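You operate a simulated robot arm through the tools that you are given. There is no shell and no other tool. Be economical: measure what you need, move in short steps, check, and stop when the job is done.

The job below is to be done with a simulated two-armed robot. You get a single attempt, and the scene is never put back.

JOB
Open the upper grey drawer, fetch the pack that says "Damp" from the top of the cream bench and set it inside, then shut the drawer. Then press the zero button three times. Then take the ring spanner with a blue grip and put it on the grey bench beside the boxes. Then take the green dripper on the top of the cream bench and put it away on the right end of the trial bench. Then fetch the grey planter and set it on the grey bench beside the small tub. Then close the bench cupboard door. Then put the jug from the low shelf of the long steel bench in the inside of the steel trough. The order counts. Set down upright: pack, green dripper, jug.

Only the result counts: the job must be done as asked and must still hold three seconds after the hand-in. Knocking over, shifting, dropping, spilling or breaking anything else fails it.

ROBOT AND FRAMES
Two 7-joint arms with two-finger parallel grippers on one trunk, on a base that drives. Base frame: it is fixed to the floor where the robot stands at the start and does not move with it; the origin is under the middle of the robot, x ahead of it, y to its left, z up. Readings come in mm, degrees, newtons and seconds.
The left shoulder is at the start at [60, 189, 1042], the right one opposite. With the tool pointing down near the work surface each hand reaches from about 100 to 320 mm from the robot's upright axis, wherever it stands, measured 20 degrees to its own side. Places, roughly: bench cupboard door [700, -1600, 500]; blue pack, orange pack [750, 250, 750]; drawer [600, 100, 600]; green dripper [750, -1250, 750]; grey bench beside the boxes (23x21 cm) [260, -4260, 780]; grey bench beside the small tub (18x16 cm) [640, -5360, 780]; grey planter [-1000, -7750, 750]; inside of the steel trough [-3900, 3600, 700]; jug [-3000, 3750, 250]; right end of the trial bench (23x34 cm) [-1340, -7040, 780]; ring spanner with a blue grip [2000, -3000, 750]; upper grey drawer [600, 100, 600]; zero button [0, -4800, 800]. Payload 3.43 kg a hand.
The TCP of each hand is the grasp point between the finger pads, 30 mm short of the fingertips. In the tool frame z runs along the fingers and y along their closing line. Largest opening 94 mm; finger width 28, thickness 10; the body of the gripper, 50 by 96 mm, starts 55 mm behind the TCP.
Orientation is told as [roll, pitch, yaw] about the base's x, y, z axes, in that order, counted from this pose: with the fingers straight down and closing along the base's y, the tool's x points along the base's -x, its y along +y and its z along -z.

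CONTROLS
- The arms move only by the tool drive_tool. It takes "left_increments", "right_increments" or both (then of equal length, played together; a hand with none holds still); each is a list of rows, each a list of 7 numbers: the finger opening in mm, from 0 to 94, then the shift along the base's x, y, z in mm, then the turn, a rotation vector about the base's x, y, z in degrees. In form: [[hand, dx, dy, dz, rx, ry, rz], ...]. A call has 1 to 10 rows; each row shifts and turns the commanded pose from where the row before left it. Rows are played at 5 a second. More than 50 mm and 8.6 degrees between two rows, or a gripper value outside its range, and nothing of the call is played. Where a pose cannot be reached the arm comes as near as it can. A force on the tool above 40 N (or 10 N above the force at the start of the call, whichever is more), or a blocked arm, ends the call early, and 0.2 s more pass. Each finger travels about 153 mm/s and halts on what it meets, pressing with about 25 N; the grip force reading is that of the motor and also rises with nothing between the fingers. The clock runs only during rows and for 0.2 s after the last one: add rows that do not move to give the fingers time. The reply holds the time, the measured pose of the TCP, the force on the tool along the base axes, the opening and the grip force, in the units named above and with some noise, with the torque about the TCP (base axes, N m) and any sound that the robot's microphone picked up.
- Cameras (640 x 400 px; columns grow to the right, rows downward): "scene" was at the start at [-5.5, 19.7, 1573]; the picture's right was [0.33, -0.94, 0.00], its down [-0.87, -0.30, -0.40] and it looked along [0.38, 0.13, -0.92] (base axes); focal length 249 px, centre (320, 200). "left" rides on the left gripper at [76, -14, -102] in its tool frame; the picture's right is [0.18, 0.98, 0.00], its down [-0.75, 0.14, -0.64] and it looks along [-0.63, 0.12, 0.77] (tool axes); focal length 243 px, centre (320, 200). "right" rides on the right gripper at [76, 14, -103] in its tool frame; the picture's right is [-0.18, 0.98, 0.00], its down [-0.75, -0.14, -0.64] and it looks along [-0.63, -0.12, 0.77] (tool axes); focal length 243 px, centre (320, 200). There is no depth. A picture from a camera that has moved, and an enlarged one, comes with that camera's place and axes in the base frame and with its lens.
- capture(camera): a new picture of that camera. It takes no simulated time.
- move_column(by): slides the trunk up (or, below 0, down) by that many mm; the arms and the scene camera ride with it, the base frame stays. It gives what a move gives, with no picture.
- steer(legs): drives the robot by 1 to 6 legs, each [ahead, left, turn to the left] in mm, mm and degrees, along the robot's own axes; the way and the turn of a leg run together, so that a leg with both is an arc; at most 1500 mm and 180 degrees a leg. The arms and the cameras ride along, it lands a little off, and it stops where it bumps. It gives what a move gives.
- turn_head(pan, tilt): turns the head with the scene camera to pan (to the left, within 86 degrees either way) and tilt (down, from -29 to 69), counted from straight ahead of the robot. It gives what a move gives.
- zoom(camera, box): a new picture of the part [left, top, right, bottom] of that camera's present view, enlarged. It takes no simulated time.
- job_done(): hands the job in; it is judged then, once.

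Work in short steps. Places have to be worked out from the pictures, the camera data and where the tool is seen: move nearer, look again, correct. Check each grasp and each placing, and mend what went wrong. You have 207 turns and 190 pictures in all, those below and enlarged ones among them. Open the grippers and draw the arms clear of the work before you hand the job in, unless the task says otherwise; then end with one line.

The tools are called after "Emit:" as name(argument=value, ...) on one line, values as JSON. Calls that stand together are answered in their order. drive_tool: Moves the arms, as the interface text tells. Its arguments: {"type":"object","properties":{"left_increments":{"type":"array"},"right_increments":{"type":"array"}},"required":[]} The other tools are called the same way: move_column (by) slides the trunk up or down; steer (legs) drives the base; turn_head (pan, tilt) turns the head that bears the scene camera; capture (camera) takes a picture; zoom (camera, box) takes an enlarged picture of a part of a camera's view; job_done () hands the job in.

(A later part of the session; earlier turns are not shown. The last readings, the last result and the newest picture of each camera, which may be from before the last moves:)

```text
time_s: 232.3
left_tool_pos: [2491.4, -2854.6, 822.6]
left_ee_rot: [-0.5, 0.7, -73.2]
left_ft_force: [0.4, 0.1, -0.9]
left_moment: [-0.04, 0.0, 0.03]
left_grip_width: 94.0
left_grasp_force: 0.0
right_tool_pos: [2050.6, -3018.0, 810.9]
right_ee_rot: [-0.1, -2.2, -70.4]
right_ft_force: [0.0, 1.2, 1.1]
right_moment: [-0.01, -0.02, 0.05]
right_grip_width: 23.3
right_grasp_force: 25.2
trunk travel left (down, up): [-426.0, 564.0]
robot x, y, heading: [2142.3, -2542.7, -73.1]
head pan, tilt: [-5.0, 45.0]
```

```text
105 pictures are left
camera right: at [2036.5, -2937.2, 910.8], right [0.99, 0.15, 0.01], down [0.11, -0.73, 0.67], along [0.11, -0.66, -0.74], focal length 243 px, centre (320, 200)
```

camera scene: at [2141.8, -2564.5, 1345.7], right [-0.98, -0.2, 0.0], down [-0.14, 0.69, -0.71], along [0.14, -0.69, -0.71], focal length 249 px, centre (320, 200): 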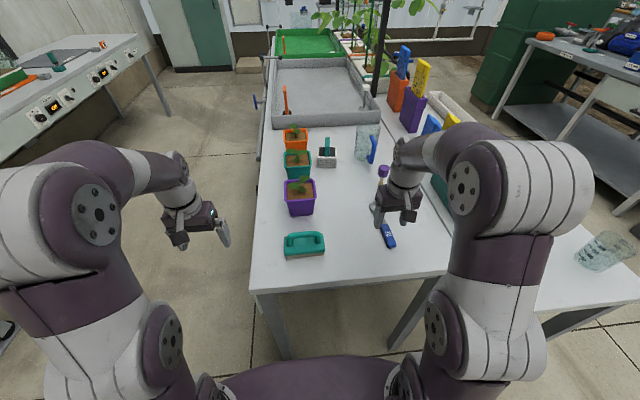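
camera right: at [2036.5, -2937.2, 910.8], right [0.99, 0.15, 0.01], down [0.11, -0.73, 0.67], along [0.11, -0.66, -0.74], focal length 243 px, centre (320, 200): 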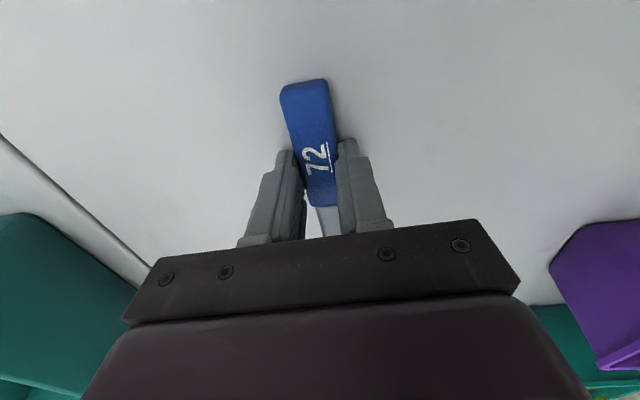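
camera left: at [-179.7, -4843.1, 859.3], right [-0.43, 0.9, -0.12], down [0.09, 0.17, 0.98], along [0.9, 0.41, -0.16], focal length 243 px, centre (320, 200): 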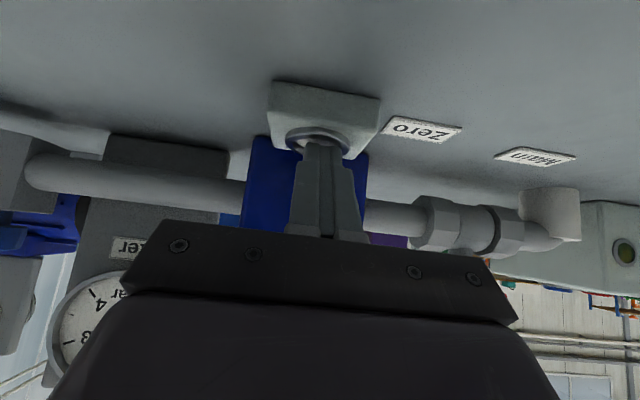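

Gripped (23 mm). I lift 220 mm and drive to the grey bench's aisle side, turning to face it.

Emit:
move_column(by=220)

Emit:
steer(legs=[[-190, 0, 0], [-236, -907, 0], [787, -502, 0], [945, -326, 0], [0, 0, -89]])

Emit:
turn_head(pan=-8, tilt=50)

Emit:
capture(camera="scene")

```text
time_s: 234.7
left_tool_pos: [2490.2, -2855.1, 1041.9]
left_ee_rot: [-0.3, 0.7, -73.2]
left_ft_force: [-0.4, 0.0, 0.7]
left_moment: [-0.01, -0.01, -0.01]
left_grip_width: 93.9
left_grasp_force: 0.0
right_tool_pos: [2049.6, -3019.1, 1030.4]
right_ee_rot: [-0.1, -2.1, -70.4]
right_ft_force: [-0.2, 0.0, -1.7]
right_moment: [-0.01, 0.0, -0.02]
right_grip_width: 23.3
right_grasp_force: 25.0
trunk travel left (down, up): [-646.0, 344.0]
robot x, y, heading: [2145.6, -2542.8, -73.1]
head pan, tilt: [-5.0, 45.0]
```

```text
time_s: 253.7
left_tool_pos: [608.5, -4659.5, 1042.2]
left_ee_rot: [-0.3, 0.7, -160.4]
left_ft_force: [0.2, 0.2, 0.6]
left_moment: [0.02, 0.02, 0.0]
left_grip_width: 93.6
left_grasp_force: 0.0
right_tool_pos: [422.9, -4226.6, 1030.5]
right_ee_rot: [0.0, -2.1, -157.7]
right_ft_force: [0.2, 0.6, -0.6]
right_moment: [0.02, -0.02, 0.02]
right_grip_width: 23.4
right_grasp_force: 25.2
trunk travel left (down, up): [-646.0, 344.0]
robot x, y, heading: [900.6, -4298.3, -160.7]
head pan, tilt: [-5.0, 45.0]
```

```text
time_s: 254.4
left_tool_pos: [608.3, -4659.4, 1042.9]
left_ee_rot: [-0.3, 0.8, -160.4]
left_ft_force: [0.0, 0.0, 1.0]
left_moment: [0.0, -0.01, 0.02]
left_grip_width: 94.1
left_grasp_force: 0.0
right_tool_pos: [423.2, -4226.5, 1031.1]
right_ee_rot: [-0.1, -2.1, -157.9]
right_ft_force: [-0.2, 0.1, -1.2]
right_moment: [-0.01, -0.06, -0.01]
right_grip_width: 23.4
right_grasp_force: 25.0
trunk travel left (down, up): [-646.0, 344.0]
robot x, y, heading: [905.8, -4297.6, -160.6]
head pan, tilt: [-8.0, 50.0]
```

```text
104 pictures are left
camera scene: at [882.6, -4292.9, 1524.8], right [-0.2, 0.98, 0.0], down [0.75, 0.15, -0.64], along [-0.63, -0.13, -0.77], focal length 249 px, centre (320, 200)
```

scene: 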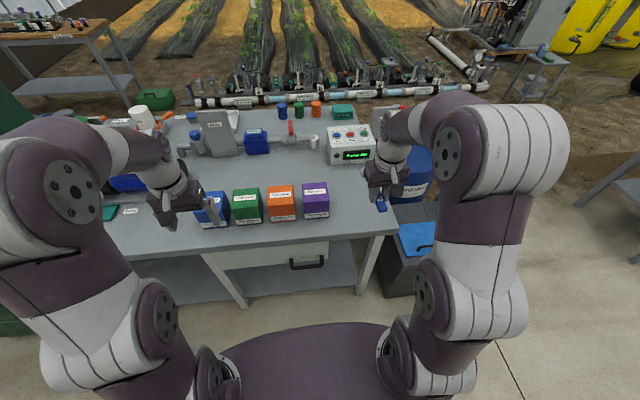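

The spanner is held; the free spot beside the purple box is centred at (260,−4260). I drive 136 ahead and 22 right and look.

Emit:
steer(legs=[[136, -22, 0]])

Emit:
move_column(by=-150)

Emit:
capture(camera="right")

Emit:
capture(camera="scene")

```text
time_s: 255.7
left_tool_pos: [470.6, -4683.0, 1043.2]
left_ee_rot: [-0.3, 0.7, -160.7]
left_ft_force: [1.5, -0.4, 0.0]
left_moment: [-0.05, 0.03, 0.02]
left_grip_width: 94.3
left_grasp_force: 0.1
right_tool_pos: [287.2, -4250.2, 1030.1]
right_ee_rot: [0.0, -2.1, -158.1]
right_ft_force: [-0.1, 0.6, -0.4]
right_moment: [0.02, -0.04, 0.02]
right_grip_width: 23.2
right_grasp_force: 25.4
trunk travel left (down, up): [-646.0, 344.0]
robot x, y, heading: [767.9, -4321.6, -160.5]
head pan, tilt: [-8.0, 50.0]
```

```text
time_s: 257.4
left_tool_pos: [470.4, -4682.8, 892.0]
left_ee_rot: [-0.3, 0.7, -160.7]
left_ft_force: [-0.7, 0.7, 0.4]
left_moment: [0.04, 0.0, 0.01]
left_grip_width: 94.0
left_grasp_force: 0.0
right_tool_pos: [287.2, -4251.9, 881.8]
right_ee_rot: [0.0, -2.1, -158.0]
right_ft_force: [0.2, -0.3, -1.3]
right_moment: [0.02, -0.02, 0.02]
right_grip_width: 23.4
right_grasp_force: 25.5
trunk travel left (down, up): [-496.0, 494.0]
robot x, y, heading: [764.7, -4326.5, -160.4]
head pan, tilt: [-8.0, 50.0]
```

```text
103 pictures are left
camera right: at [366.0, -4232.9, 981.0], right [0.2, -0.98, 0.01], down [-0.73, -0.14, 0.67], along [-0.66, -0.14, -0.74], focal length 243 px, centre (320, 200)
```

right: 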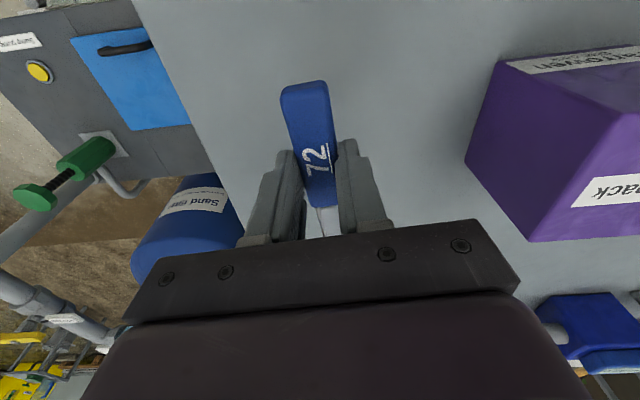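

```text
102 pictures are left
camera scene: at [746.8, -4317.5, 1374.8], right [-0.2, 0.98, 0.0], down [0.75, 0.15, -0.64], along [-0.63, -0.13, -0.77], focal length 249 px, centre (320, 200)
```

scene: 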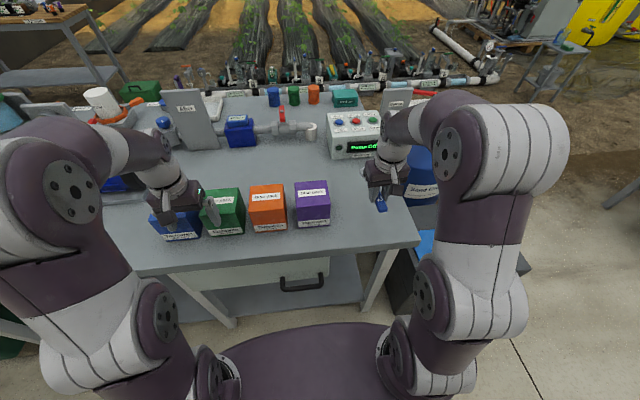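

The left hand hovers over the box tops, so before lowering I pull it back 140 mm clear of the bench edge.

Emit:
drive_tool(left_increments=[[94, 44, 16, 10, 0, 0, 0], [94, 44, 16, 10, 0, 0, 0], [94, 44, 16, 0, 0, 0, 0], [94, 0, 0, 0, 0, 0, 0]])

Emit:
move_column(by=-60)

Emit:
drive_tool(right_increments=[[0, 0, 0, -4, 0, 0, 0], [0, 0, 0, -4, 0, 0, 0], [0, 0, 0, -3, 0, 0, 0], [0, 0, 0, -3, 0, 0, 0], [0, 0, 0, 0, 0, 0, 0]])

```text
time_s: 258.4
left_tool_pos: [602.5, -4636.5, 907.7]
left_ee_rot: [-0.4, 0.8, -160.7]
left_ft_force: [0.4, -0.2, 0.5]
left_moment: [0.02, 0.02, 0.03]
left_grip_width: 94.1
left_grasp_force: 0.1
left hand out of reach, approached as far as the arm can: row 2, 3
right_tool_pos: [286.7, -4250.5, 880.1]
right_ee_rot: [-0.1, -2.2, -158.1]
right_ft_force: [-1.2, 0.6, -0.6]
right_moment: [0.01, -0.03, 0.0]
right_grip_width: 23.5
right_grasp_force: 25.1
trunk travel left (down, up): [-496.0, 494.0]
robot x, y, heading: [764.3, -4323.8, -160.3]
head pan, tilt: [-8.0, 50.0]
```

```text
time_s: 259.4
left_tool_pos: [603.3, -4637.8, 848.8]
left_ee_rot: [-0.3, 0.6, -160.7]
left_ft_force: [0.9, 0.5, -0.5]
left_moment: [-0.02, -0.01, 0.02]
left_grip_width: 93.9
left_grasp_force: 0.0
right_tool_pos: [287.8, -4250.3, 820.8]
right_ee_rot: [-0.1, -2.2, -158.0]
right_ft_force: [-0.7, 0.2, -1.0]
right_moment: [0.02, 0.02, 0.02]
right_grip_width: 23.4
right_grasp_force: 24.7
trunk travel left (down, up): [-436.0, 554.0]
robot x, y, heading: [768.3, -4318.1, -160.8]
head pan, tilt: [-8.0, 50.0]
```

```text
time_s: 260.6
left_tool_pos: [603.5, -4637.0, 849.6]
left_ee_rot: [-0.4, 0.5, -160.7]
left_ft_force: [-0.2, 0.4, 0.8]
left_moment: [0.03, 0.01, 0.05]
left_grip_width: 94.1
left_grasp_force: 0.0
right_tool_pos: [287.3, -4251.6, 811.0]
right_ee_rot: [-0.2, -2.6, -158.0]
right_ft_force: [-3.1, 3.8, 36.7]
right_moment: [0.09, -0.93, 0.18]
right_grip_width: 23.5
right_grasp_force: 24.7
trunk travel left (down, up): [-436.0, 554.0]
robot x, y, heading: [768.9, -4323.5, -160.4]
head pan, tilt: [-8.0, 50.0]
```

Contact with the bench (37 N). I ease up 2 mm, open the fingers and lift.

Emit:
drive_tool(right_increments=[[0, 0, 0, 3, 0, 0, 0], [30, 0, 0, 0, 0, 0, 0], [60, 0, 0, 0, 0, 0, 0], [60, 0, 0, 0, 0, 0, 0], [60, 0, 0, 20, 0, 0, 0], [60, 0, 0, 30, 0, 0, 0]])

Emit:
move_column(by=150)

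Emit:
capture(camera="right")

```text
time_s: 262.0
left_tool_pos: [602.1, -4636.0, 848.0]
left_ee_rot: [-0.4, 0.7, -160.7]
left_ft_force: [-0.2, -0.3, -0.6]
left_moment: [0.0, -0.05, 0.03]
left_grip_width: 94.1
left_grasp_force: 0.0
right_tool_pos: [292.6, -4249.2, 842.3]
right_ee_rot: [-0.1, -2.1, -158.0]
right_ft_force: [-0.7, 0.3, -0.2]
right_moment: [0.0, 0.0, 0.01]
right_grip_width: 60.0
right_grasp_force: 0.0
right hand out of reach, approached as far as the arm can: row 6
trunk travel left (down, up): [-436.0, 554.0]
robot x, y, heading: [767.5, -4324.7, -160.5]
head pan, tilt: [-8.0, 50.0]
```

```text
time_s: 263.8
left_tool_pos: [601.6, -4636.8, 997.8]
left_ee_rot: [-0.3, 0.7, -160.8]
left_ft_force: [0.2, 0.2, -0.6]
left_moment: [0.0, 0.0, -0.02]
left_grip_width: 93.9
left_grasp_force: 0.1
right_tool_pos: [293.6, -4249.9, 991.5]
right_ee_rot: [-0.1, -2.2, -158.0]
right_ft_force: [0.5, -0.3, 0.5]
right_moment: [-0.02, -0.02, 0.01]
right_grip_width: 60.1
right_grasp_force: 0.0
trunk travel left (down, up): [-586.0, 404.0]
robot x, y, heading: [769.0, -4318.2, -160.4]
head pan, tilt: [-8.0, 50.0]
```

```text
101 pictures are left
camera right: at [371.8, -4232.0, 1093.2], right [0.2, -0.98, 0.01], down [-0.73, -0.14, 0.67], along [-0.66, -0.14, -0.74], focal length 243 px, centre (320, 200)
```

right: 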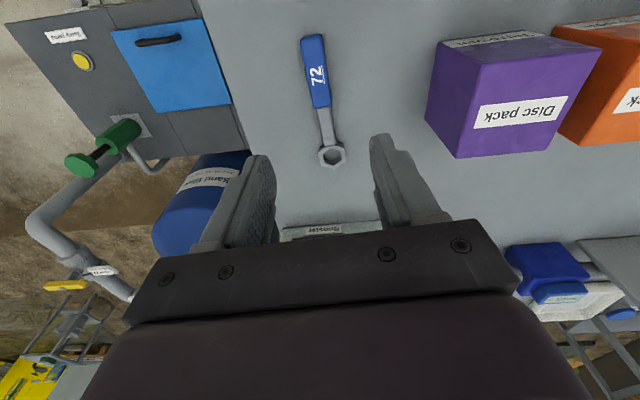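

Spanner lies centred at about (254,−4262). Next the green dripper on the cream bench's right end (about [948,−1560]); I retract the right arm and drive to face that end.

Emit:
drive_tool(right_increments=[[60, 40, 14, 5, 0, 0, 0], [60, 40, 14, 5, 0, 0, 0], [60, 36, 12, 5, 0, 0, 0]])

Emit:
steer(legs=[[-130, 0, 0], [-333, -917, 0], [0, 0, -92.1], [736, -493, 0], [330, -303, 0]])

Emit:
turn_head(pan=10, tilt=40)

Emit:
capture(camera="scene")

```text
time_s: 264.6
left_tool_pos: [603.6, -4637.9, 998.2]
left_ee_rot: [-0.4, 0.6, -160.6]
left_ft_force: [0.1, 0.3, 0.3]
left_moment: [-0.01, 0.01, 0.0]
left_grip_width: 94.1
left_grasp_force: 0.1
right_tool_pos: [412.9, -4209.3, 1009.1]
right_ee_rot: [-0.1, -2.3, -158.0]
right_ft_force: [0.6, -0.1, -0.3]
right_moment: [0.0, -0.02, 0.01]
right_grip_width: 59.8
right_grasp_force: 0.1
trunk travel left (down, up): [-586.0, 404.0]
robot x, y, heading: [769.0, -4321.6, -160.7]
head pan, tilt: [-8.0, 50.0]
```

```text
time_s: 281.0
left_tool_pos: [964.9, -1855.5, 998.6]
left_ee_rot: [-0.4, 0.7, 110.1]
left_ft_force: [-0.3, 0.6, -0.6]
left_moment: [0.02, 0.0, -0.01]
left_grip_width: 93.9
left_grasp_force: 0.2
right_tool_pos: [1389.4, -1656.7, 1006.7]
right_ee_rot: [-0.2, -2.1, 112.8]
right_ft_force: [0.0, 0.4, 0.1]
right_moment: [0.01, 0.0, -0.02]
right_grip_width: 59.8
right_grasp_force: 0.0
trunk travel left (down, up): [-586.0, 404.0]
robot x, y, heading: [1277.9, -2014.9, 110.4]
head pan, tilt: [-8.0, 50.0]
```

```text
time_s: 281.8
left_tool_pos: [964.3, -1855.9, 998.2]
left_ee_rot: [-0.2, 0.7, 110.1]
left_ft_force: [0.1, -0.5, 1.0]
left_moment: [0.02, -0.01, 0.02]
left_grip_width: 94.1
left_grasp_force: 0.2
right_tool_pos: [1389.2, -1657.3, 1007.9]
right_ee_rot: [-0.1, -2.2, 112.8]
right_ft_force: [0.5, 0.7, 0.5]
right_moment: [-0.01, 0.0, 0.01]
right_grip_width: 60.0
right_grasp_force: 0.1
trunk travel left (down, up): [-586.0, 404.0]
robot x, y, heading: [1279.1, -2009.1, 110.1]
head pan, tilt: [10.0, 40.0]
```

```text
100 pictures are left
camera scene: at [1258.1, -1998.2, 1478.9], right [0.86, 0.5, 0.0], down [0.32, -0.56, -0.77], along [-0.38, 0.66, -0.64], focal length 249 px, centre (320, 200)
```

scene: 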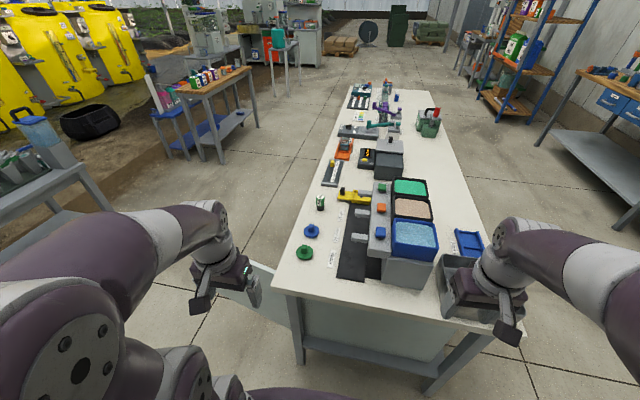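

Green dripper visible at the bench's near-left corner. I enlarge it.

Emit:
zoom(camera="scene", box=[270, 180, 370, 280])

```text
4.00 times, centred on (320, 230) of scene
camera zoom: at [1258.1, -1998.2, 1478.9], right [0.86, 0.5, 0.0], down [0.32, -0.56, -0.77], along [-0.38, 0.66, -0.64], focal length 995 px, centre (320, 80)
```

zoom: 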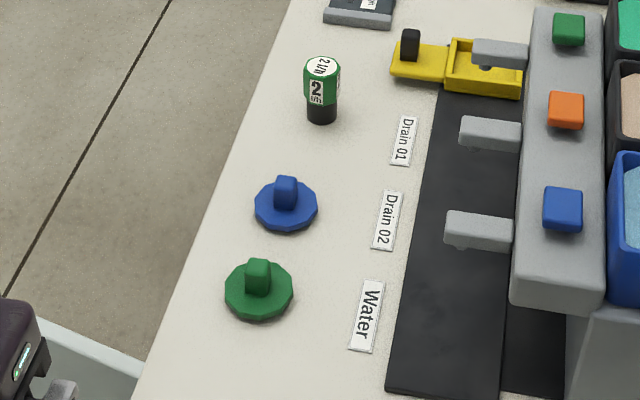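

The labelled green "2 l/h" cylinder looks like the dripper, the green disc like a plug. I enlarge it, and the rest of the bench for similar things.

Emit:
zoom(camera="scene", box=[305, 185, 345, 215])

Emit:
zoom(camera="scene", box=[315, 70, 475, 190])

```text
13.33 times, centred on (325, 200) of scene
camera zoom: at [1258.1, -1998.2, 1478.9], right [0.86, 0.5, 0.0], down [0.32, -0.56, -0.77], along [-0.38, 0.66, -0.64], focal length 3316 px, centre (253, 200)
```

zoom: 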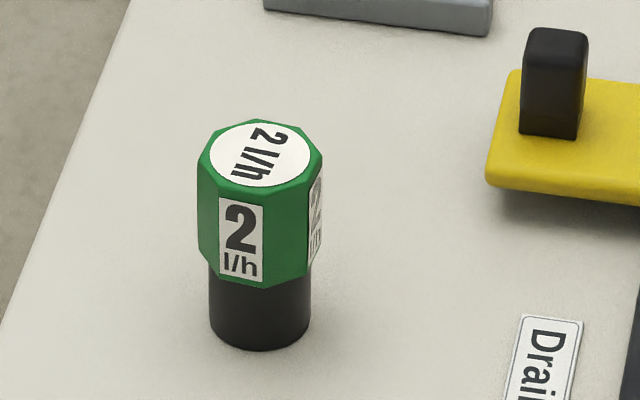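

```text
3.33 times, centred on (395, 130) of scene
camera zoom: at [1258.1, -1998.2, 1478.9], right [0.86, 0.5, 0.0], down [0.32, -0.56, -0.77], along [-0.38, 0.66, -0.64], focal length 829 px, centre (70, 433)
```

zoom: 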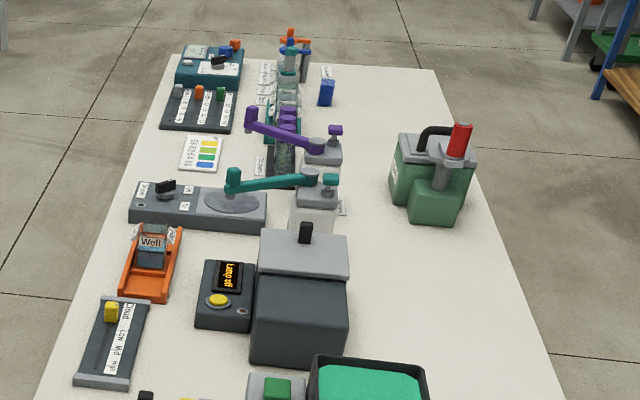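

Confirmed: a green "2 l/h" dripper, about Ø40×68 mm at (873,−1329). I'll reach it from this end with a forward-tilted left tool: drive close and tilt.

Emit:
steer(legs=[[0, -41, -2.7], [110, 0, 0]])

Emit:
drive_tool(left_increments=[[94, 0, 0, 5, -8.2, -2.57, 0], [94, 0, 0, 5, -8.2, -2.57, 0], [94, 0, 0, 5, -8.2, -2.57, 0], [94, 0, 0, 5, -8.2, -2.57, 0], [94, 0, 0, 5, -8.2, -2.57, 0], [94, 0, 0, 5, -8.2, -2.57, 0], [94, 0, 0, 0, 0, 0, 0]])

Emit:
capture(camera="scene")

```text
time_s: 283.5
left_tool_pos: [977.6, -1721.9, 998.1]
left_ee_rot: [-0.4, 0.7, 107.4]
left_ft_force: [-0.1, 0.1, 0.1]
left_moment: [-0.03, -0.02, 0.01]
left_grip_width: 94.1
left_grasp_force: 0.0
right_tool_pos: [1412.5, -1543.5, 1007.1]
right_ee_rot: [-0.2, -2.2, 110.1]
right_ft_force: [0.0, 0.0, 1.0]
right_moment: [-0.03, -0.02, 0.0]
right_grip_width: 60.0
right_grasp_force: 0.1
trunk travel left (down, up): [-586.0, 404.0]
robot x, y, heading: [1287.3, -1895.5, 107.5]
head pan, tilt: [10.0, 40.0]
```

```text
time_s: 285.1
left_tool_pos: [1003.4, -1790.1, 826.2]
left_ee_rot: [-0.2, 52.3, 107.4]
left_ft_force: [0.3, 0.4, 0.5]
left_moment: [-0.03, -0.01, -0.02]
left_grip_width: 94.0
left_grasp_force: 0.1
left hand out of reach, approached as far as the arm can: row 1, 2, 3, 4, 5, 6
right_tool_pos: [1412.2, -1543.7, 1008.5]
right_ee_rot: [-0.1, -2.2, 110.1]
right_ft_force: [0.1, 0.3, 0.2]
right_moment: [0.01, 0.02, 0.0]
right_grip_width: 60.0
right_grasp_force: 0.0
trunk travel left (down, up): [-586.0, 404.0]
robot x, y, heading: [1286.3, -1892.9, 107.7]
head pan, tilt: [10.0, 40.0]
```

```text
96 pictures are left
camera scene: at [1265.6, -1878.7, 1479.0], right [0.89, 0.46, 0.0], down [0.3, -0.57, -0.77], along [-0.35, 0.68, -0.64], focal length 249 px, centre (320, 200)
```

scene: 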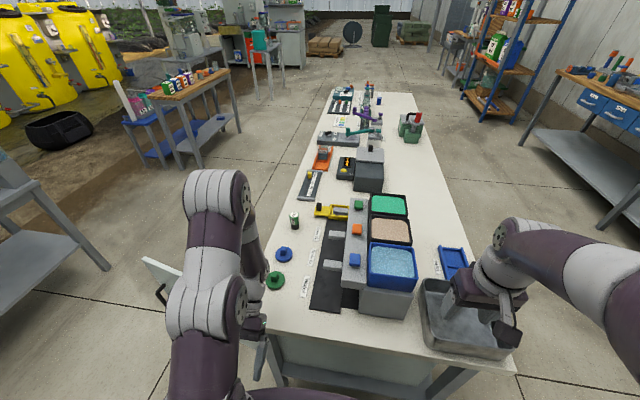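

I tilted the wrong way (fingers point back). I undo it and check before tilting forward.

Emit:
drive_tool(left_increments=[[94, 0, 0, 0, 8.2, 2.57, 0], [94, 0, 0, 0, 8.2, 2.57, 0], [94, 0, 0, 0, 8.2, 2.57, 0], [94, 0, 0, 0, 8.2, 2.57, 0], [94, 0, 0, 0, 8.2, 2.57, 0], [94, 0, 0, 0, 8.2, 2.57, 0], [94, 0, 0, 0, 0, 0, 0]])

```text
time_s: 286.3
left_tool_pos: [999.5, -1780.7, 828.8]
left_ee_rot: [0.1, 9.5, 107.5]
left_ft_force: [-1.6, 1.7, 1.3]
left_moment: [-0.29, -0.32, -0.03]
left_grip_width: 94.0
left_grasp_force: 0.0
right_tool_pos: [1413.6, -1543.9, 1007.9]
right_ee_rot: [-0.1, -2.1, 110.1]
right_ft_force: [-0.2, -0.3, -0.5]
right_moment: [0.04, 0.0, -0.02]
right_grip_width: 59.8
right_grasp_force: 0.1
trunk travel left (down, up): [-586.0, 404.0]
robot x, y, heading: [1290.2, -1898.4, 107.6]
head pan, tilt: [10.0, 40.0]
stopped in row 5 (left hand): the force on the tool passed its limit at 122 N (the readings are from after the stop); the commanded pose is now the measured one
```

A contact stopped it. I look at both views to see what touched.

Emit:
capture(camera="left")

Emit:
turn_head(pan=40, tilt=60)

Emit:
capture(camera="scene")

```text
95 pictures are left
camera left: at [1029.6, -1830.5, 944.1], right [-0.88, -0.47, 0.03], down [-0.39, 0.77, 0.51], along [-0.26, 0.44, -0.86], focal length 243 px, centre (320, 200)
```

left: 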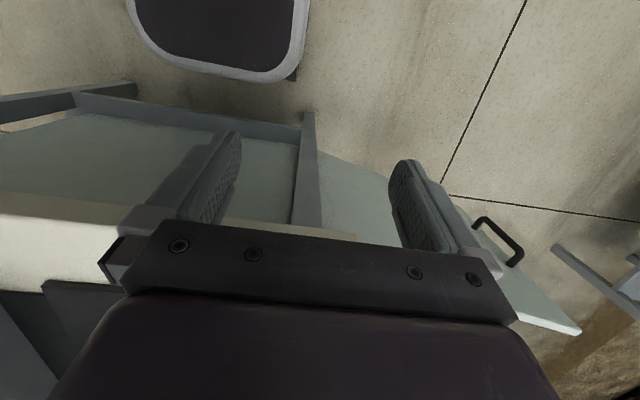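

```text
time_s: 287.3
left_tool_pos: [997.5, -1779.2, 829.6]
left_ee_rot: [0.2, 9.7, 107.5]
left_ft_force: [-4.1, 2.8, -0.9]
left_moment: [-0.27, -0.44, -0.11]
left_grip_width: 94.1
left_grasp_force: 0.0
right_tool_pos: [1412.4, -1543.7, 1008.2]
right_ee_rot: [-0.1, -2.2, 110.1]
right_ft_force: [-0.9, -0.8, 0.5]
right_moment: [0.0, -0.01, -0.01]
right_grip_width: 60.1
right_grasp_force: 0.1
trunk travel left (down, up): [-586.0, 404.0]
robot x, y, heading: [1286.8, -1893.8, 107.4]
head pan, tilt: [40.0, 60.0]
```

```text
94 pictures are left
camera scene: at [1248.1, -1917.6, 1452.2], right [0.54, 0.84, 0.0], down [0.73, -0.47, -0.5], along [-0.42, 0.27, -0.87], focal length 249 px, centre (320, 200)
```

scene: 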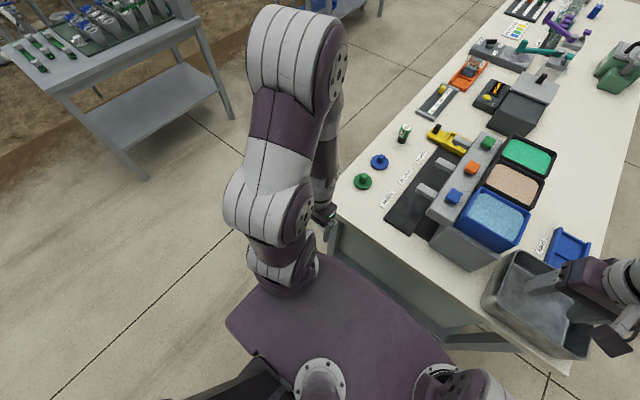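

The hand is folded close to the torso, likely a self-contact; bench things look untouched. I move it up and ahead, away from the body, and undo the remaining tilt.

Emit:
drive_tool(left_increments=[[94, -6, 18, 30, 0, 0, 0], [94, -6, 18, 40, 0, 0, 0], [94, -9, 28, 40, 0, 0, 0], [94, -12, 38, 30, 5, 1.6, 0], [94, -12, 38, 10, 5, 1.6, 0], [94, 0, 0, 0, 0, 0, 0]])

Emit:
capture(camera="scene")

```text
time_s: 288.7
left_tool_pos: [951.5, -1637.2, 980.0]
left_ee_rot: [0.2, -0.9, 107.5]
left_ft_force: [-0.2, -0.4, -0.4]
left_moment: [0.0, 0.0, -0.01]
left_grip_width: 94.0
left_grasp_force: 0.1
right_tool_pos: [1412.5, -1544.8, 1008.7]
right_ee_rot: [-0.2, -2.2, 110.1]
right_ft_force: [-0.8, -1.8, 1.3]
right_moment: [0.03, 0.01, 0.02]
right_grip_width: 59.8
right_grasp_force: 0.0
trunk travel left (down, up): [-586.0, 404.0]
robot x, y, heading: [1286.0, -1899.2, 107.1]
head pan, tilt: [40.0, 60.0]
```

```text
93 pictures are left
camera scene: at [1248.4, -1918.4, 1452.2], right [0.54, 0.84, 0.0], down [0.73, -0.47, -0.5], along [-0.42, 0.27, -0.87], focal length 249 px, centre (320, 200)
```

scene: 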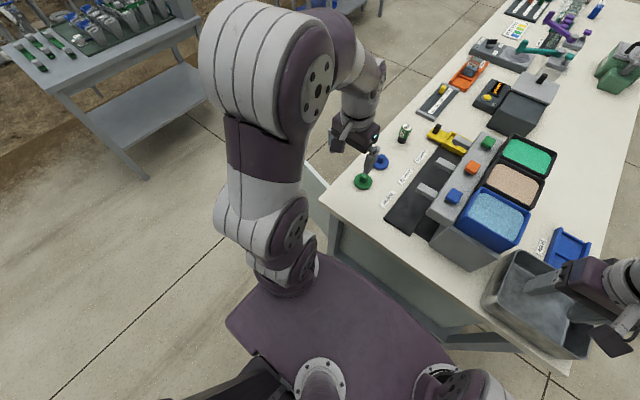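

Upright again. I tilt forward about 26° while extending toward the dripper at height.

Emit:
drive_tool(left_increments=[[94, -9.9, 38.5, 0, 8.2, 2.57, 0], [94, -9.9, 38.5, 0, 8.2, 2.57, 0], [94, -9.9, 38.5, 0, 8.2, 2.57, 0], [94, -9.9, 38.5, -5, 0, 0, 0], [94, -9.9, 38.5, -10, 0, 0, 0], [94, -9.9, 38.5, -10, 0, 0, 0], [94, -9.9, 38.5, -10, 0, 0, 0], [94, 0, 0, 0, 0, 0, 0]])

Emit:
capture(camera="left")

```text
time_s: 290.5
left_tool_pos: [884.5, -1371.3, 944.6]
left_ee_rot: [0.1, -26.8, 107.5]
left_ft_force: [0.4, 0.3, -0.6]
left_moment: [0.04, -0.02, 0.0]
left_grip_width: 94.0
left_grasp_force: 0.0
right_tool_pos: [1411.5, -1545.0, 1007.9]
right_ee_rot: [0.0, -2.3, 110.1]
right_ft_force: [0.7, 0.7, -0.5]
right_moment: [0.05, 0.0, 0.02]
right_grip_width: 59.9
right_grasp_force: 0.1
trunk travel left (down, up): [-586.0, 404.0]
robot x, y, heading: [1293.3, -1897.9, 107.6]
head pan, tilt: [40.0, 60.0]
```

```text
92 pictures are left
camera left: at [932.2, -1475.8, 1002.7], right [-0.89, -0.45, -0.08], down [-0.25, 0.33, 0.91], along [-0.39, 0.83, -0.4], focal length 243 px, centre (320, 200)
```

left: 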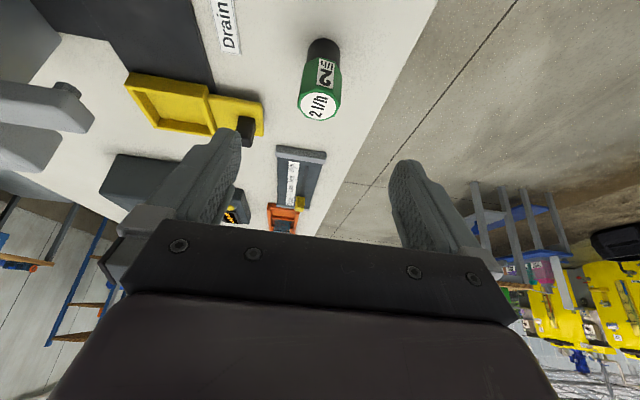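

Dripper centre refined to (873,−1332). I move above it, narrow the fingers to 72, and go down partly by arm.

Emit:
drive_tool(left_increments=[[72, -11, 38, 0, 0, 0, 0], [72, 0, 0, -20, 0, 0, 0], [72, 0, 0, -20, 0, 0, 0], [72, 0, 0, -15, 0, 0, 0], [72, 0, 0, 0, 0, 0, 0]])

Emit:
capture(camera="left")

```text
time_s: 291.7
left_tool_pos: [872.7, -1331.8, 887.4]
left_ee_rot: [0.0, -26.6, 107.5]
left_ft_force: [-0.4, 0.2, 0.3]
left_moment: [0.01, 0.01, 0.03]
left_grip_width: 72.0
left_grasp_force: 0.1
right_tool_pos: [1412.5, -1543.0, 1007.2]
right_ee_rot: [-0.1, -2.1, 110.1]
right_ft_force: [0.5, 0.8, -0.1]
right_moment: [-0.02, 0.0, -0.02]
right_grip_width: 60.2
right_grasp_force: 0.1
trunk travel left (down, up): [-586.0, 404.0]
robot x, y, heading: [1289.1, -1896.4, 107.6]
head pan, tilt: [40.0, 60.0]
```

```text
91 pictures are left
camera left: at [920.8, -1435.2, 946.4], right [-0.89, -0.45, -0.08], down [-0.25, 0.33, 0.91], along [-0.39, 0.83, -0.4], focal length 243 px, centre (320, 200)
```

left: 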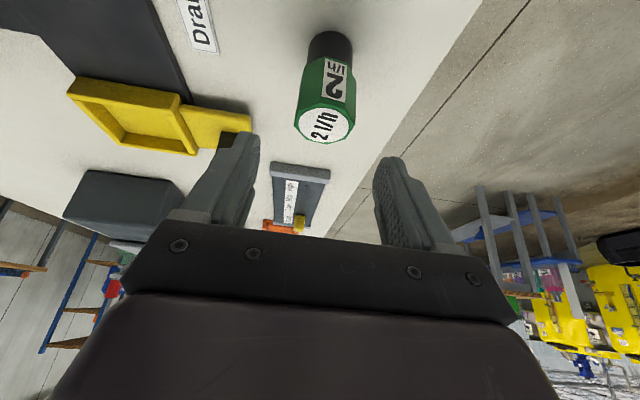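

Centred. I go down 61 mm and close on the dripper.

Emit:
drive_tool(left_increments=[[72, 0, 0, -15, 0, 0, 0], [72, 0, 0, -15, 0, 0, 0], [72, 0, 0, -15, 0, 0, 0], [72, 0, 0, -14, 0, 0, 0], [72, 0, 0, 0, 0, 0, 0]])

Emit:
drive_tool(left_increments=[[55, 0, 0, 0, 0, 0, 0], [40, 0, 0, 0, 0, 0, 0], [20, 0, 0, 0, 0, 0, 0], [20, 0, 0, 0, 0, 0, 0]])

Emit:
capture(camera="left")

```text
time_s: 292.9
left_tool_pos: [873.1, -1331.3, 828.7]
left_ee_rot: [0.1, -26.6, 107.5]
left_ft_force: [0.7, -0.7, -0.3]
left_moment: [0.01, -0.04, 0.01]
left_grip_width: 72.1
left_grasp_force: 0.1
right_tool_pos: [1412.3, -1543.8, 1007.1]
right_ee_rot: [-0.1, -2.2, 110.2]
right_ft_force: [-0.1, 0.4, 0.2]
right_moment: [-0.01, 0.03, 0.01]
right_grip_width: 59.9
right_grasp_force: 0.0
trunk travel left (down, up): [-586.0, 404.0]
robot x, y, heading: [1289.4, -1898.5, 107.6]
head pan, tilt: [40.0, 60.0]
```

```text
time_s: 293.9
left_tool_pos: [873.3, -1332.7, 830.2]
left_ee_rot: [0.2, -26.6, 107.5]
left_ft_force: [0.3, 0.8, 0.5]
left_moment: [-0.03, -0.02, -0.03]
left_grip_width: 38.7
left_grasp_force: 24.6
right_tool_pos: [1412.5, -1543.2, 1007.6]
right_ee_rot: [-0.2, -2.3, 110.2]
right_ft_force: [-0.7, -0.5, -0.4]
right_moment: [-0.02, 0.02, -0.04]
right_grip_width: 60.1
right_grasp_force: 0.0
trunk travel left (down, up): [-586.0, 404.0]
robot x, y, heading: [1284.7, -1895.6, 107.4]
head pan, tilt: [40.0, 60.0]
```

```text
90 pictures are left
camera left: at [920.7, -1436.1, 887.8], right [-0.89, -0.45, -0.08], down [-0.25, 0.33, 0.91], along [-0.39, 0.83, -0.4], focal length 243 px, centre (320, 200)
```

left: 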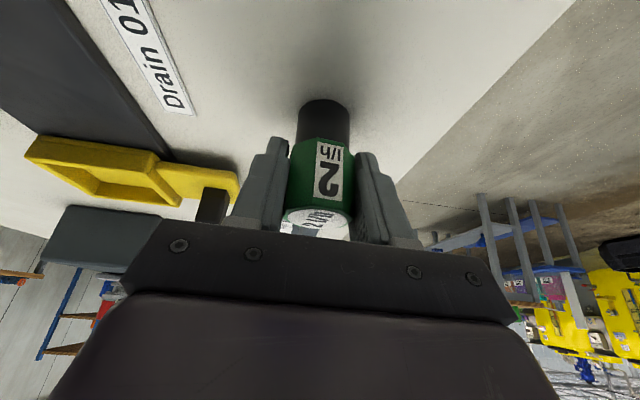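

Gripped (38.7 mm). I lift by the column, retract the arm, and start the drive toward the trial bench.

Emit:
move_column(by=130)

Emit:
drive_tool(left_increments=[[20, 12, -38, 5, 0, 0, 0], [20, 12, -38, 5, 0, 0, 0], [20, 12, -38, 5, 0, 0, 0], [20, 12, -38, 5, 0, 0, 0], [20, 12, -38, 5, 0, 0, 0], [20, 12, -38, 5, 0, 0, 0]])

Emit:
steer(legs=[[-160, 0, 0], [-326, 296, 0], [-407, 705, 0], [0, 0, 90.5]])

Emit:
turn_head(pan=0, tilt=30)

Emit:
capture(camera="scene")

```text
time_s: 295.4
left_tool_pos: [873.3, -1332.3, 959.0]
left_ee_rot: [0.1, -26.6, 107.4]
left_ft_force: [-0.6, -0.8, 0.6]
left_moment: [-0.01, -0.01, 0.0]
left_grip_width: 38.6
left_grasp_force: 24.9
right_tool_pos: [1412.2, -1543.6, 1137.8]
right_ee_rot: [-0.1, -2.2, 110.1]
right_ft_force: [0.0, 0.1, -0.1]
right_moment: [-0.01, 0.01, 0.01]
right_grip_width: 60.1
right_grasp_force: 0.0
trunk travel left (down, up): [-716.0, 274.0]
robot x, y, heading: [1289.0, -1899.1, 107.3]
head pan, tilt: [40.0, 60.0]
```

```text
time_s: 296.9
left_tool_pos: [944.8, -1561.4, 989.0]
left_ee_rot: [0.1, -26.7, 107.5]
left_ft_force: [-0.4, -0.2, -0.5]
left_moment: [0.0, -0.02, 0.0]
left_grip_width: 38.4
left_grasp_force: 25.3
right_tool_pos: [1413.8, -1545.8, 1138.1]
right_ee_rot: [-0.1, -2.3, 110.0]
right_ft_force: [0.1, -0.3, -0.7]
right_moment: [0.03, -0.02, 0.01]
right_grip_width: 59.9
right_grasp_force: 0.1
trunk travel left (down, up): [-716.0, 274.0]
robot x, y, heading: [1287.6, -1897.6, 107.5]
head pan, tilt: [40.0, 60.0]
```

```text
time_s: 308.4
left_tool_pos: [266.6, -3407.4, 988.9]
left_ee_rot: [0.1, -26.6, -160.8]
left_ft_force: [0.0, -0.2, -0.9]
left_moment: [0.02, -0.01, 0.0]
left_grip_width: 37.9
left_grasp_force: 25.3
right_tool_pos: [237.2, -2939.8, 1137.0]
right_ee_rot: [-0.2, -2.3, -158.4]
right_ft_force: [-0.4, 0.3, 0.3]
right_moment: [0.02, 0.01, 0.01]
right_grip_width: 59.9
right_grasp_force: 0.1
trunk travel left (down, up): [-716.0, 274.0]
robot x, y, heading: [594.8, -3053.5, -161.0]
head pan, tilt: [40.0, 60.0]
```

```text
time_s: 309.5
left_tool_pos: [267.1, -3407.0, 988.1]
left_ee_rot: [0.2, -26.6, -160.8]
left_ft_force: [-0.6, -0.4, -0.6]
left_moment: [-0.01, -0.01, -0.01]
left_grip_width: 37.9
left_grasp_force: 24.7
right_tool_pos: [239.1, -2939.8, 1138.6]
right_ee_rot: [-0.1, -2.2, -158.4]
right_ft_force: [0.1, -0.4, -1.2]
right_moment: [-0.03, 0.0, -0.03]
right_grip_width: 60.2
right_grasp_force: 0.1
trunk travel left (down, up): [-716.0, 274.0]
robot x, y, heading: [597.0, -3052.7, -161.0]
head pan, tilt: [0.0, 30.0]
```

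```text
89 pictures are left
camera scene: at [565.1, -3064.2, 1624.2], right [-0.33, 0.94, 0.0], down [0.47, 0.16, -0.87], along [-0.82, -0.28, -0.5], focal length 249 px, centre (320, 200)
```

scene: 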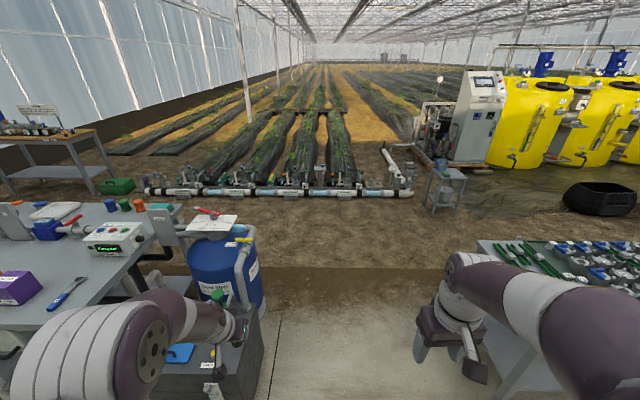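

Path looks clear. I drive on through the gap and along the corridor behind the grey bench toward the trial bench.

Emit:
steer(legs=[[500, -100, 0], [1450, 100, 0], [0, 850, 0], [0, 850, 0], [0, 700, 0]])

Emit:
turn_head(pan=20, tilt=30)

Emit:
capture(camera="scene")

```text
time_s: 330.8
left_tool_pos: [-786.6, -6275.7, 988.1]
left_ee_rot: [0.1, -26.7, -160.6]
left_ft_force: [0.1, 0.6, -0.9]
left_moment: [-0.01, 0.0, 0.01]
left_grip_width: 38.1
left_grasp_force: 24.9
right_tool_pos: [-818.1, -5806.7, 1137.3]
right_ee_rot: [-0.1, -2.2, -158.1]
right_ft_force: [-0.4, 0.6, -0.7]
right_moment: [0.01, -0.02, -0.02]
right_grip_width: 59.9
right_grasp_force: 0.1
trunk travel left (down, up): [-716.0, 274.0]
robot x, y, heading: [-459.3, -5919.6, -160.6]
head pan, tilt: [0.0, 30.0]
```

```text
time_s: 331.6
left_tool_pos: [-786.8, -6275.8, 988.6]
left_ee_rot: [0.0, -26.7, -160.5]
left_ft_force: [0.5, 0.3, -0.4]
left_moment: [-0.01, 0.03, 0.01]
left_grip_width: 38.1
left_grasp_force: 24.8
right_tool_pos: [-817.7, -5807.8, 1138.8]
right_ee_rot: [-0.1, -2.1, -158.1]
right_ft_force: [-0.3, 0.1, 0.8]
right_moment: [-0.04, -0.01, 0.01]
right_grip_width: 60.2
right_grasp_force: 0.0
trunk travel left (down, up): [-716.0, 274.0]
robot x, y, heading: [-457.8, -5923.7, -160.8]
head pan, tilt: [20.0, 30.0]
```

```text
88 pictures are left
camera scene: at [-475.0, -5958.4, 1624.3], right [-0.63, 0.77, 0.0], down [0.39, 0.32, -0.87], along [-0.67, -0.55, -0.5], focal length 249 px, centre (320, 200)
```

scene: 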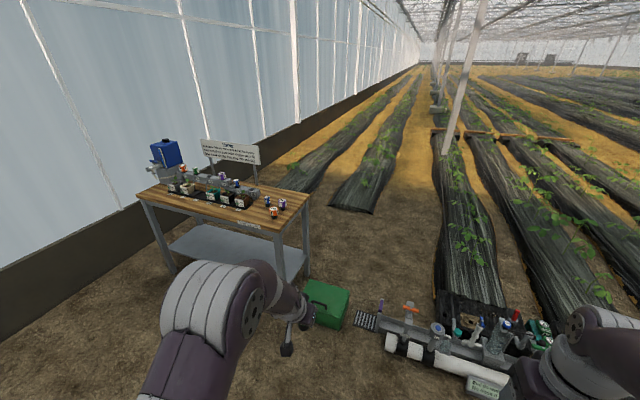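

Trial bench in view. I enlarge it.

Emit:
zoom(camera="scene", box=[120, 130, 340, 290])

```text
2.50 times, centred on (230, 210) of scene
camera zoom: at [-475.0, -5958.4, 1624.3], right [-0.63, 0.77, 0.0], down [0.39, 0.32, -0.87], along [-0.67, -0.55, -0.5], focal length 622 px, centre (545, 175)
```

zoom: 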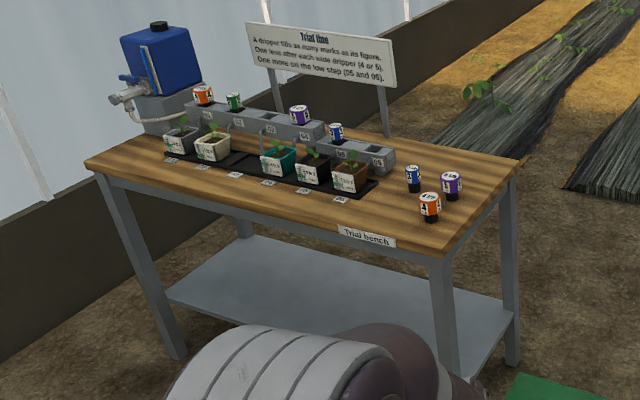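

Trial bench front-right corner at about (−1173,−6837). A free spot for the dripper is (−1209,−7042), clear of the three drippers and the tray. I drive up to its front.

Emit:
steer(legs=[[0, 601, -2], [500, 0, 0]])

Emit:
turn_head(pan=12, tilt=50)

Emit:
capture(camera="scene")

```text
time_s: 337.5
left_tool_pos: [-1087.7, -6979.1, 988.1]
left_ee_rot: [0.1, -26.7, -163.2]
left_ft_force: [0.6, -0.2, -0.7]
left_moment: [0.02, -0.01, -0.03]
left_grip_width: 38.1
left_grasp_force: 25.0
right_tool_pos: [-1098.5, -6510.5, 1137.9]
right_ee_rot: [0.0, -2.2, -160.6]
right_ft_force: [-0.2, 0.2, -0.5]
right_moment: [0.01, 0.02, 0.02]
right_grip_width: 59.9
right_grasp_force: 0.0
trunk travel left (down, up): [-716.0, 274.0]
robot x, y, heading: [-745.4, -6639.6, -163.2]
head pan, tilt: [20.0, 30.0]
```

```text
time_s: 338.4
left_tool_pos: [-1087.6, -6978.7, 987.5]
left_ee_rot: [0.1, -26.8, -163.2]
left_ft_force: [0.1, 0.4, 0.1]
left_moment: [0.03, -0.01, 0.01]
left_grip_width: 38.1
left_grasp_force: 24.8
right_tool_pos: [-1097.5, -6510.1, 1139.0]
right_ee_rot: [-0.1, -2.2, -160.6]
right_ft_force: [-0.1, -0.3, -0.2]
right_moment: [-0.01, 0.03, 0.04]
right_grip_width: 60.1
right_grasp_force: 0.0
trunk travel left (down, up): [-716.0, 274.0]
robot x, y, heading: [-746.7, -6639.8, -163.4]
head pan, tilt: [12.0, 50.0]
```

```text
86 pictures are left
camera scene: at [-757.6, -6658.7, 1594.8], right [-0.48, 0.88, 0.0], down [0.67, 0.37, -0.64], along [-0.56, -0.31, -0.77], focal length 249 px, centre (320, 200)
```

scene: 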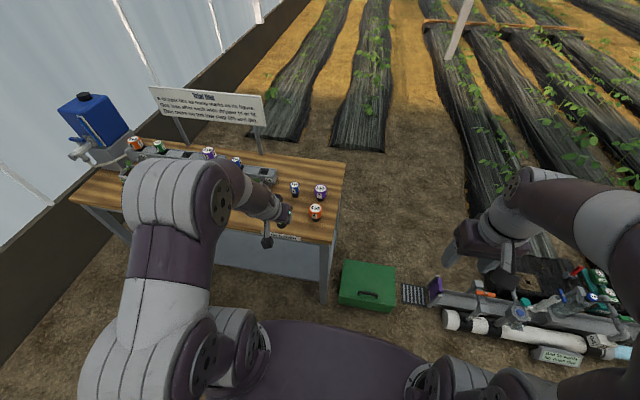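

Emit:
zoom(camera="scene", box=[230, 160, 350, 260])

Emit:
capture(camera="left")

```text
4.00 times, centred on (290, 210) of scene
camera zoom: at [-757.6, -6658.7, 1594.8], right [-0.48, 0.88, 0.0], down [0.67, 0.37, -0.64], along [-0.56, -0.31, -0.77], focal length 995 px, centre (440, 160)
```

zoom: 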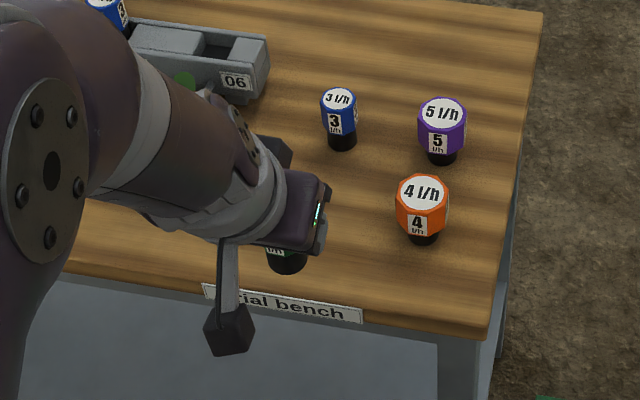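

```text
84 pictures are left
camera left: at [-982.4, -6931.5, 1046.5], right [0.44, -0.89, -0.08], down [-0.33, -0.25, 0.91], along [-0.83, -0.38, -0.4], focal length 243 px, centre (320, 200)
```

left: 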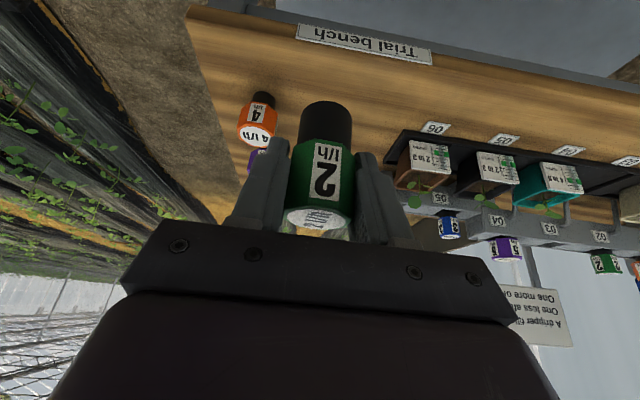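

The spot (−1221,−7047) is ~100 mm from its neighbours. I drive 147 ahead and 27 left, lower 120 mm and look.

Emit:
steer(legs=[[147, 27, 0]])

Emit:
move_column(by=-120)

Emit:
capture(camera="left")

Emit:
zoom(camera="scene", box=[230, 180, 370, 300])

```text
time_s: 339.7
left_tool_pos: [-1222.6, -7046.6, 988.8]
left_ee_rot: [0.1, -26.7, -163.3]
left_ft_force: [-0.1, -0.3, -0.9]
left_moment: [-0.02, -0.01, 0.0]
left_grip_width: 38.1
left_grasp_force: 25.4
right_tool_pos: [-1231.9, -6577.8, 1138.7]
right_ee_rot: [-0.1, -2.2, -160.6]
right_ft_force: [-0.3, 0.0, -0.4]
right_moment: [-0.02, 0.02, 0.04]
right_grip_width: 59.8
right_grasp_force: 0.0
trunk travel left (down, up): [-716.0, 274.0]
robot x, y, heading: [-881.6, -6703.8, -163.0]
head pan, tilt: [12.0, 50.0]
```

```text
time_s: 341.2
left_tool_pos: [-1222.2, -7046.1, 868.0]
left_ee_rot: [0.1, -26.7, -163.2]
left_ft_force: [0.8, 0.1, -0.1]
left_moment: [0.01, 0.0, -0.02]
left_grip_width: 37.9
left_grasp_force: 24.6
right_tool_pos: [-1232.2, -6577.4, 1018.1]
right_ee_rot: [-0.1, -2.2, -160.6]
right_ft_force: [-0.1, -0.1, -0.5]
right_moment: [-0.01, 0.02, 0.02]
right_grip_width: 59.7
right_grasp_force: 0.2
trunk travel left (down, up): [-596.0, 394.0]
robot x, y, heading: [-880.7, -6705.5, -163.3]
head pan, tilt: [12.0, 50.0]
```

```text
83 pictures are left
camera left: at [-1117.2, -6999.4, 926.6], right [0.44, -0.89, -0.08], down [-0.33, -0.24, 0.91], along [-0.83, -0.38, -0.4], focal length 243 px, centre (320, 200)
```

left: 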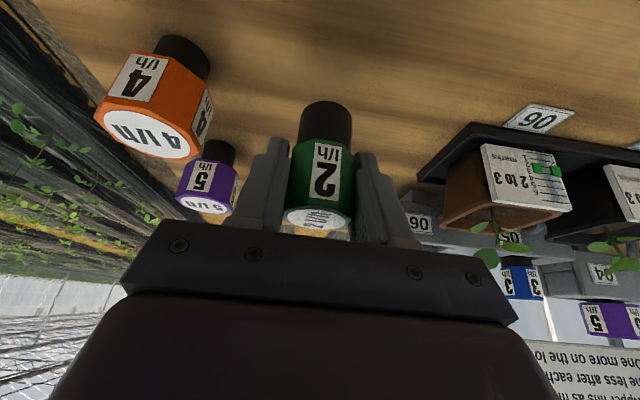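

```text
3.33 times, centred on (300, 240) of scene
camera zoom: at [-892.0, -6726.9, 1474.8], right [-0.48, 0.88, 0.0], down [0.67, 0.37, -0.64], along [-0.56, -0.31, -0.77], focal length 829 px, centre (387, 67)
```

zoom: 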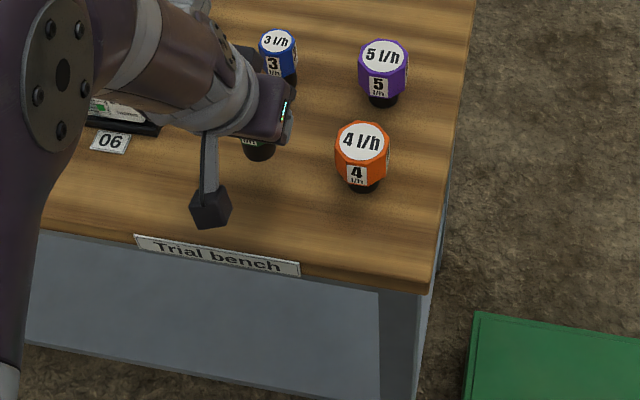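

Free all around. I lower 30 mm by column and feel down the rest.

Emit:
move_column(by=-30)

Emit:
drive_tool(left_increments=[[20, 0, 0, -3, 0, 0, 0], [20, 0, 0, -3, 0, 0, 0], [20, 0, 0, -3, 0, 0, 0], [20, 0, 0, -2, 0, 0, 0], [20, 0, 0, 0, 0, 0, 0]])

```text
time_s: 342.0
left_tool_pos: [-1222.7, -7047.1, 838.1]
left_ee_rot: [0.1, -26.7, -163.2]
left_ft_force: [-0.1, -0.4, 0.2]
left_moment: [0.01, 0.03, 0.0]
left_grip_width: 37.9
left_grasp_force: 25.3
right_tool_pos: [-1231.9, -6577.4, 988.4]
right_ee_rot: [-0.1, -2.2, -160.7]
right_ft_force: [0.4, 1.2, 0.1]
right_moment: [0.01, 0.0, -0.03]
right_grip_width: 60.0
right_grasp_force: 0.0
trunk travel left (down, up): [-566.0, 424.0]
robot x, y, heading: [-881.3, -6706.8, -163.3]
head pan, tilt: [12.0, 50.0]
```

```text
time_s: 343.2
left_tool_pos: [-1223.3, -7046.8, 828.9]
left_ee_rot: [0.2, -27.0, -163.2]
left_ft_force: [1.7, -1.2, 16.9]
left_moment: [0.08, -0.07, -0.04]
left_grip_width: 38.0
left_grasp_force: 24.9
right_tool_pos: [-1232.7, -6576.9, 988.3]
right_ee_rot: [-0.2, -2.3, -160.7]
right_ft_force: [-0.2, 0.0, 0.6]
right_moment: [-0.02, -0.01, -0.02]
right_grip_width: 59.9
right_grasp_force: 0.0
trunk travel left (down, up): [-566.0, 424.0]
robot x, y, heading: [-880.1, -6705.6, -163.2]
head pan, tilt: [12.0, 50.0]
```

Contact (17 N). I ease up, open to 66 and back out along the tool axis, then look.

Emit:
drive_tool(left_increments=[[20, 0, 0, 1.5, 0, 0, 0], [50, 0, 0, 0, 0, 0, 0], [66, 0, 0, 0, 0, 0, 0], [66, 0, 0, 0, 0, 0, 0], [66, 13, 4, 27, 0, 0, 0], [66, 17, 5, 36, 0, 0, 0], [66, 17, 5, 36, 0, 0, 0]])

Emit:
capture(camera="left")

```text
time_s: 344.8
left_tool_pos: [-1173.9, -7031.5, 928.2]
left_ee_rot: [0.1, -26.6, -163.2]
left_ft_force: [0.1, -0.3, 0.6]
left_moment: [0.0, 0.01, 0.0]
left_grip_width: 66.0
left_grasp_force: 0.1
right_tool_pos: [-1231.3, -6577.5, 986.7]
right_ee_rot: [-0.1, -2.3, -160.6]
right_ft_force: [-0.7, -0.3, -0.1]
right_moment: [0.01, 0.0, -0.01]
right_grip_width: 60.0
right_grasp_force: 0.0
trunk travel left (down, up): [-566.0, 424.0]
robot x, y, heading: [-883.1, -6709.1, -163.2]
head pan, tilt: [12.0, 50.0]
```

```text
81 pictures are left
camera left: at [-1068.6, -6984.6, 986.2], right [0.44, -0.89, -0.08], down [-0.33, -0.25, 0.91], along [-0.83, -0.38, -0.4], focal length 243 px, centre (320, 200)
```

left: 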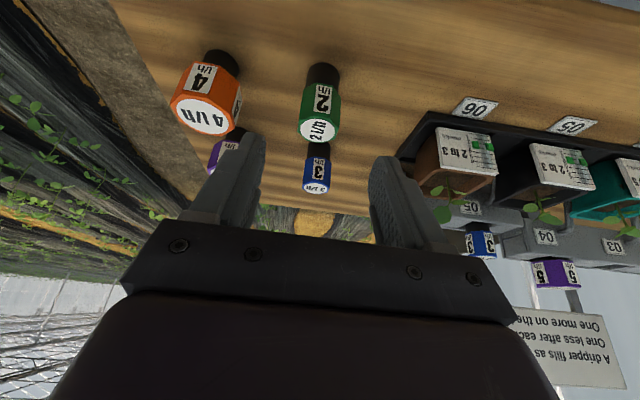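

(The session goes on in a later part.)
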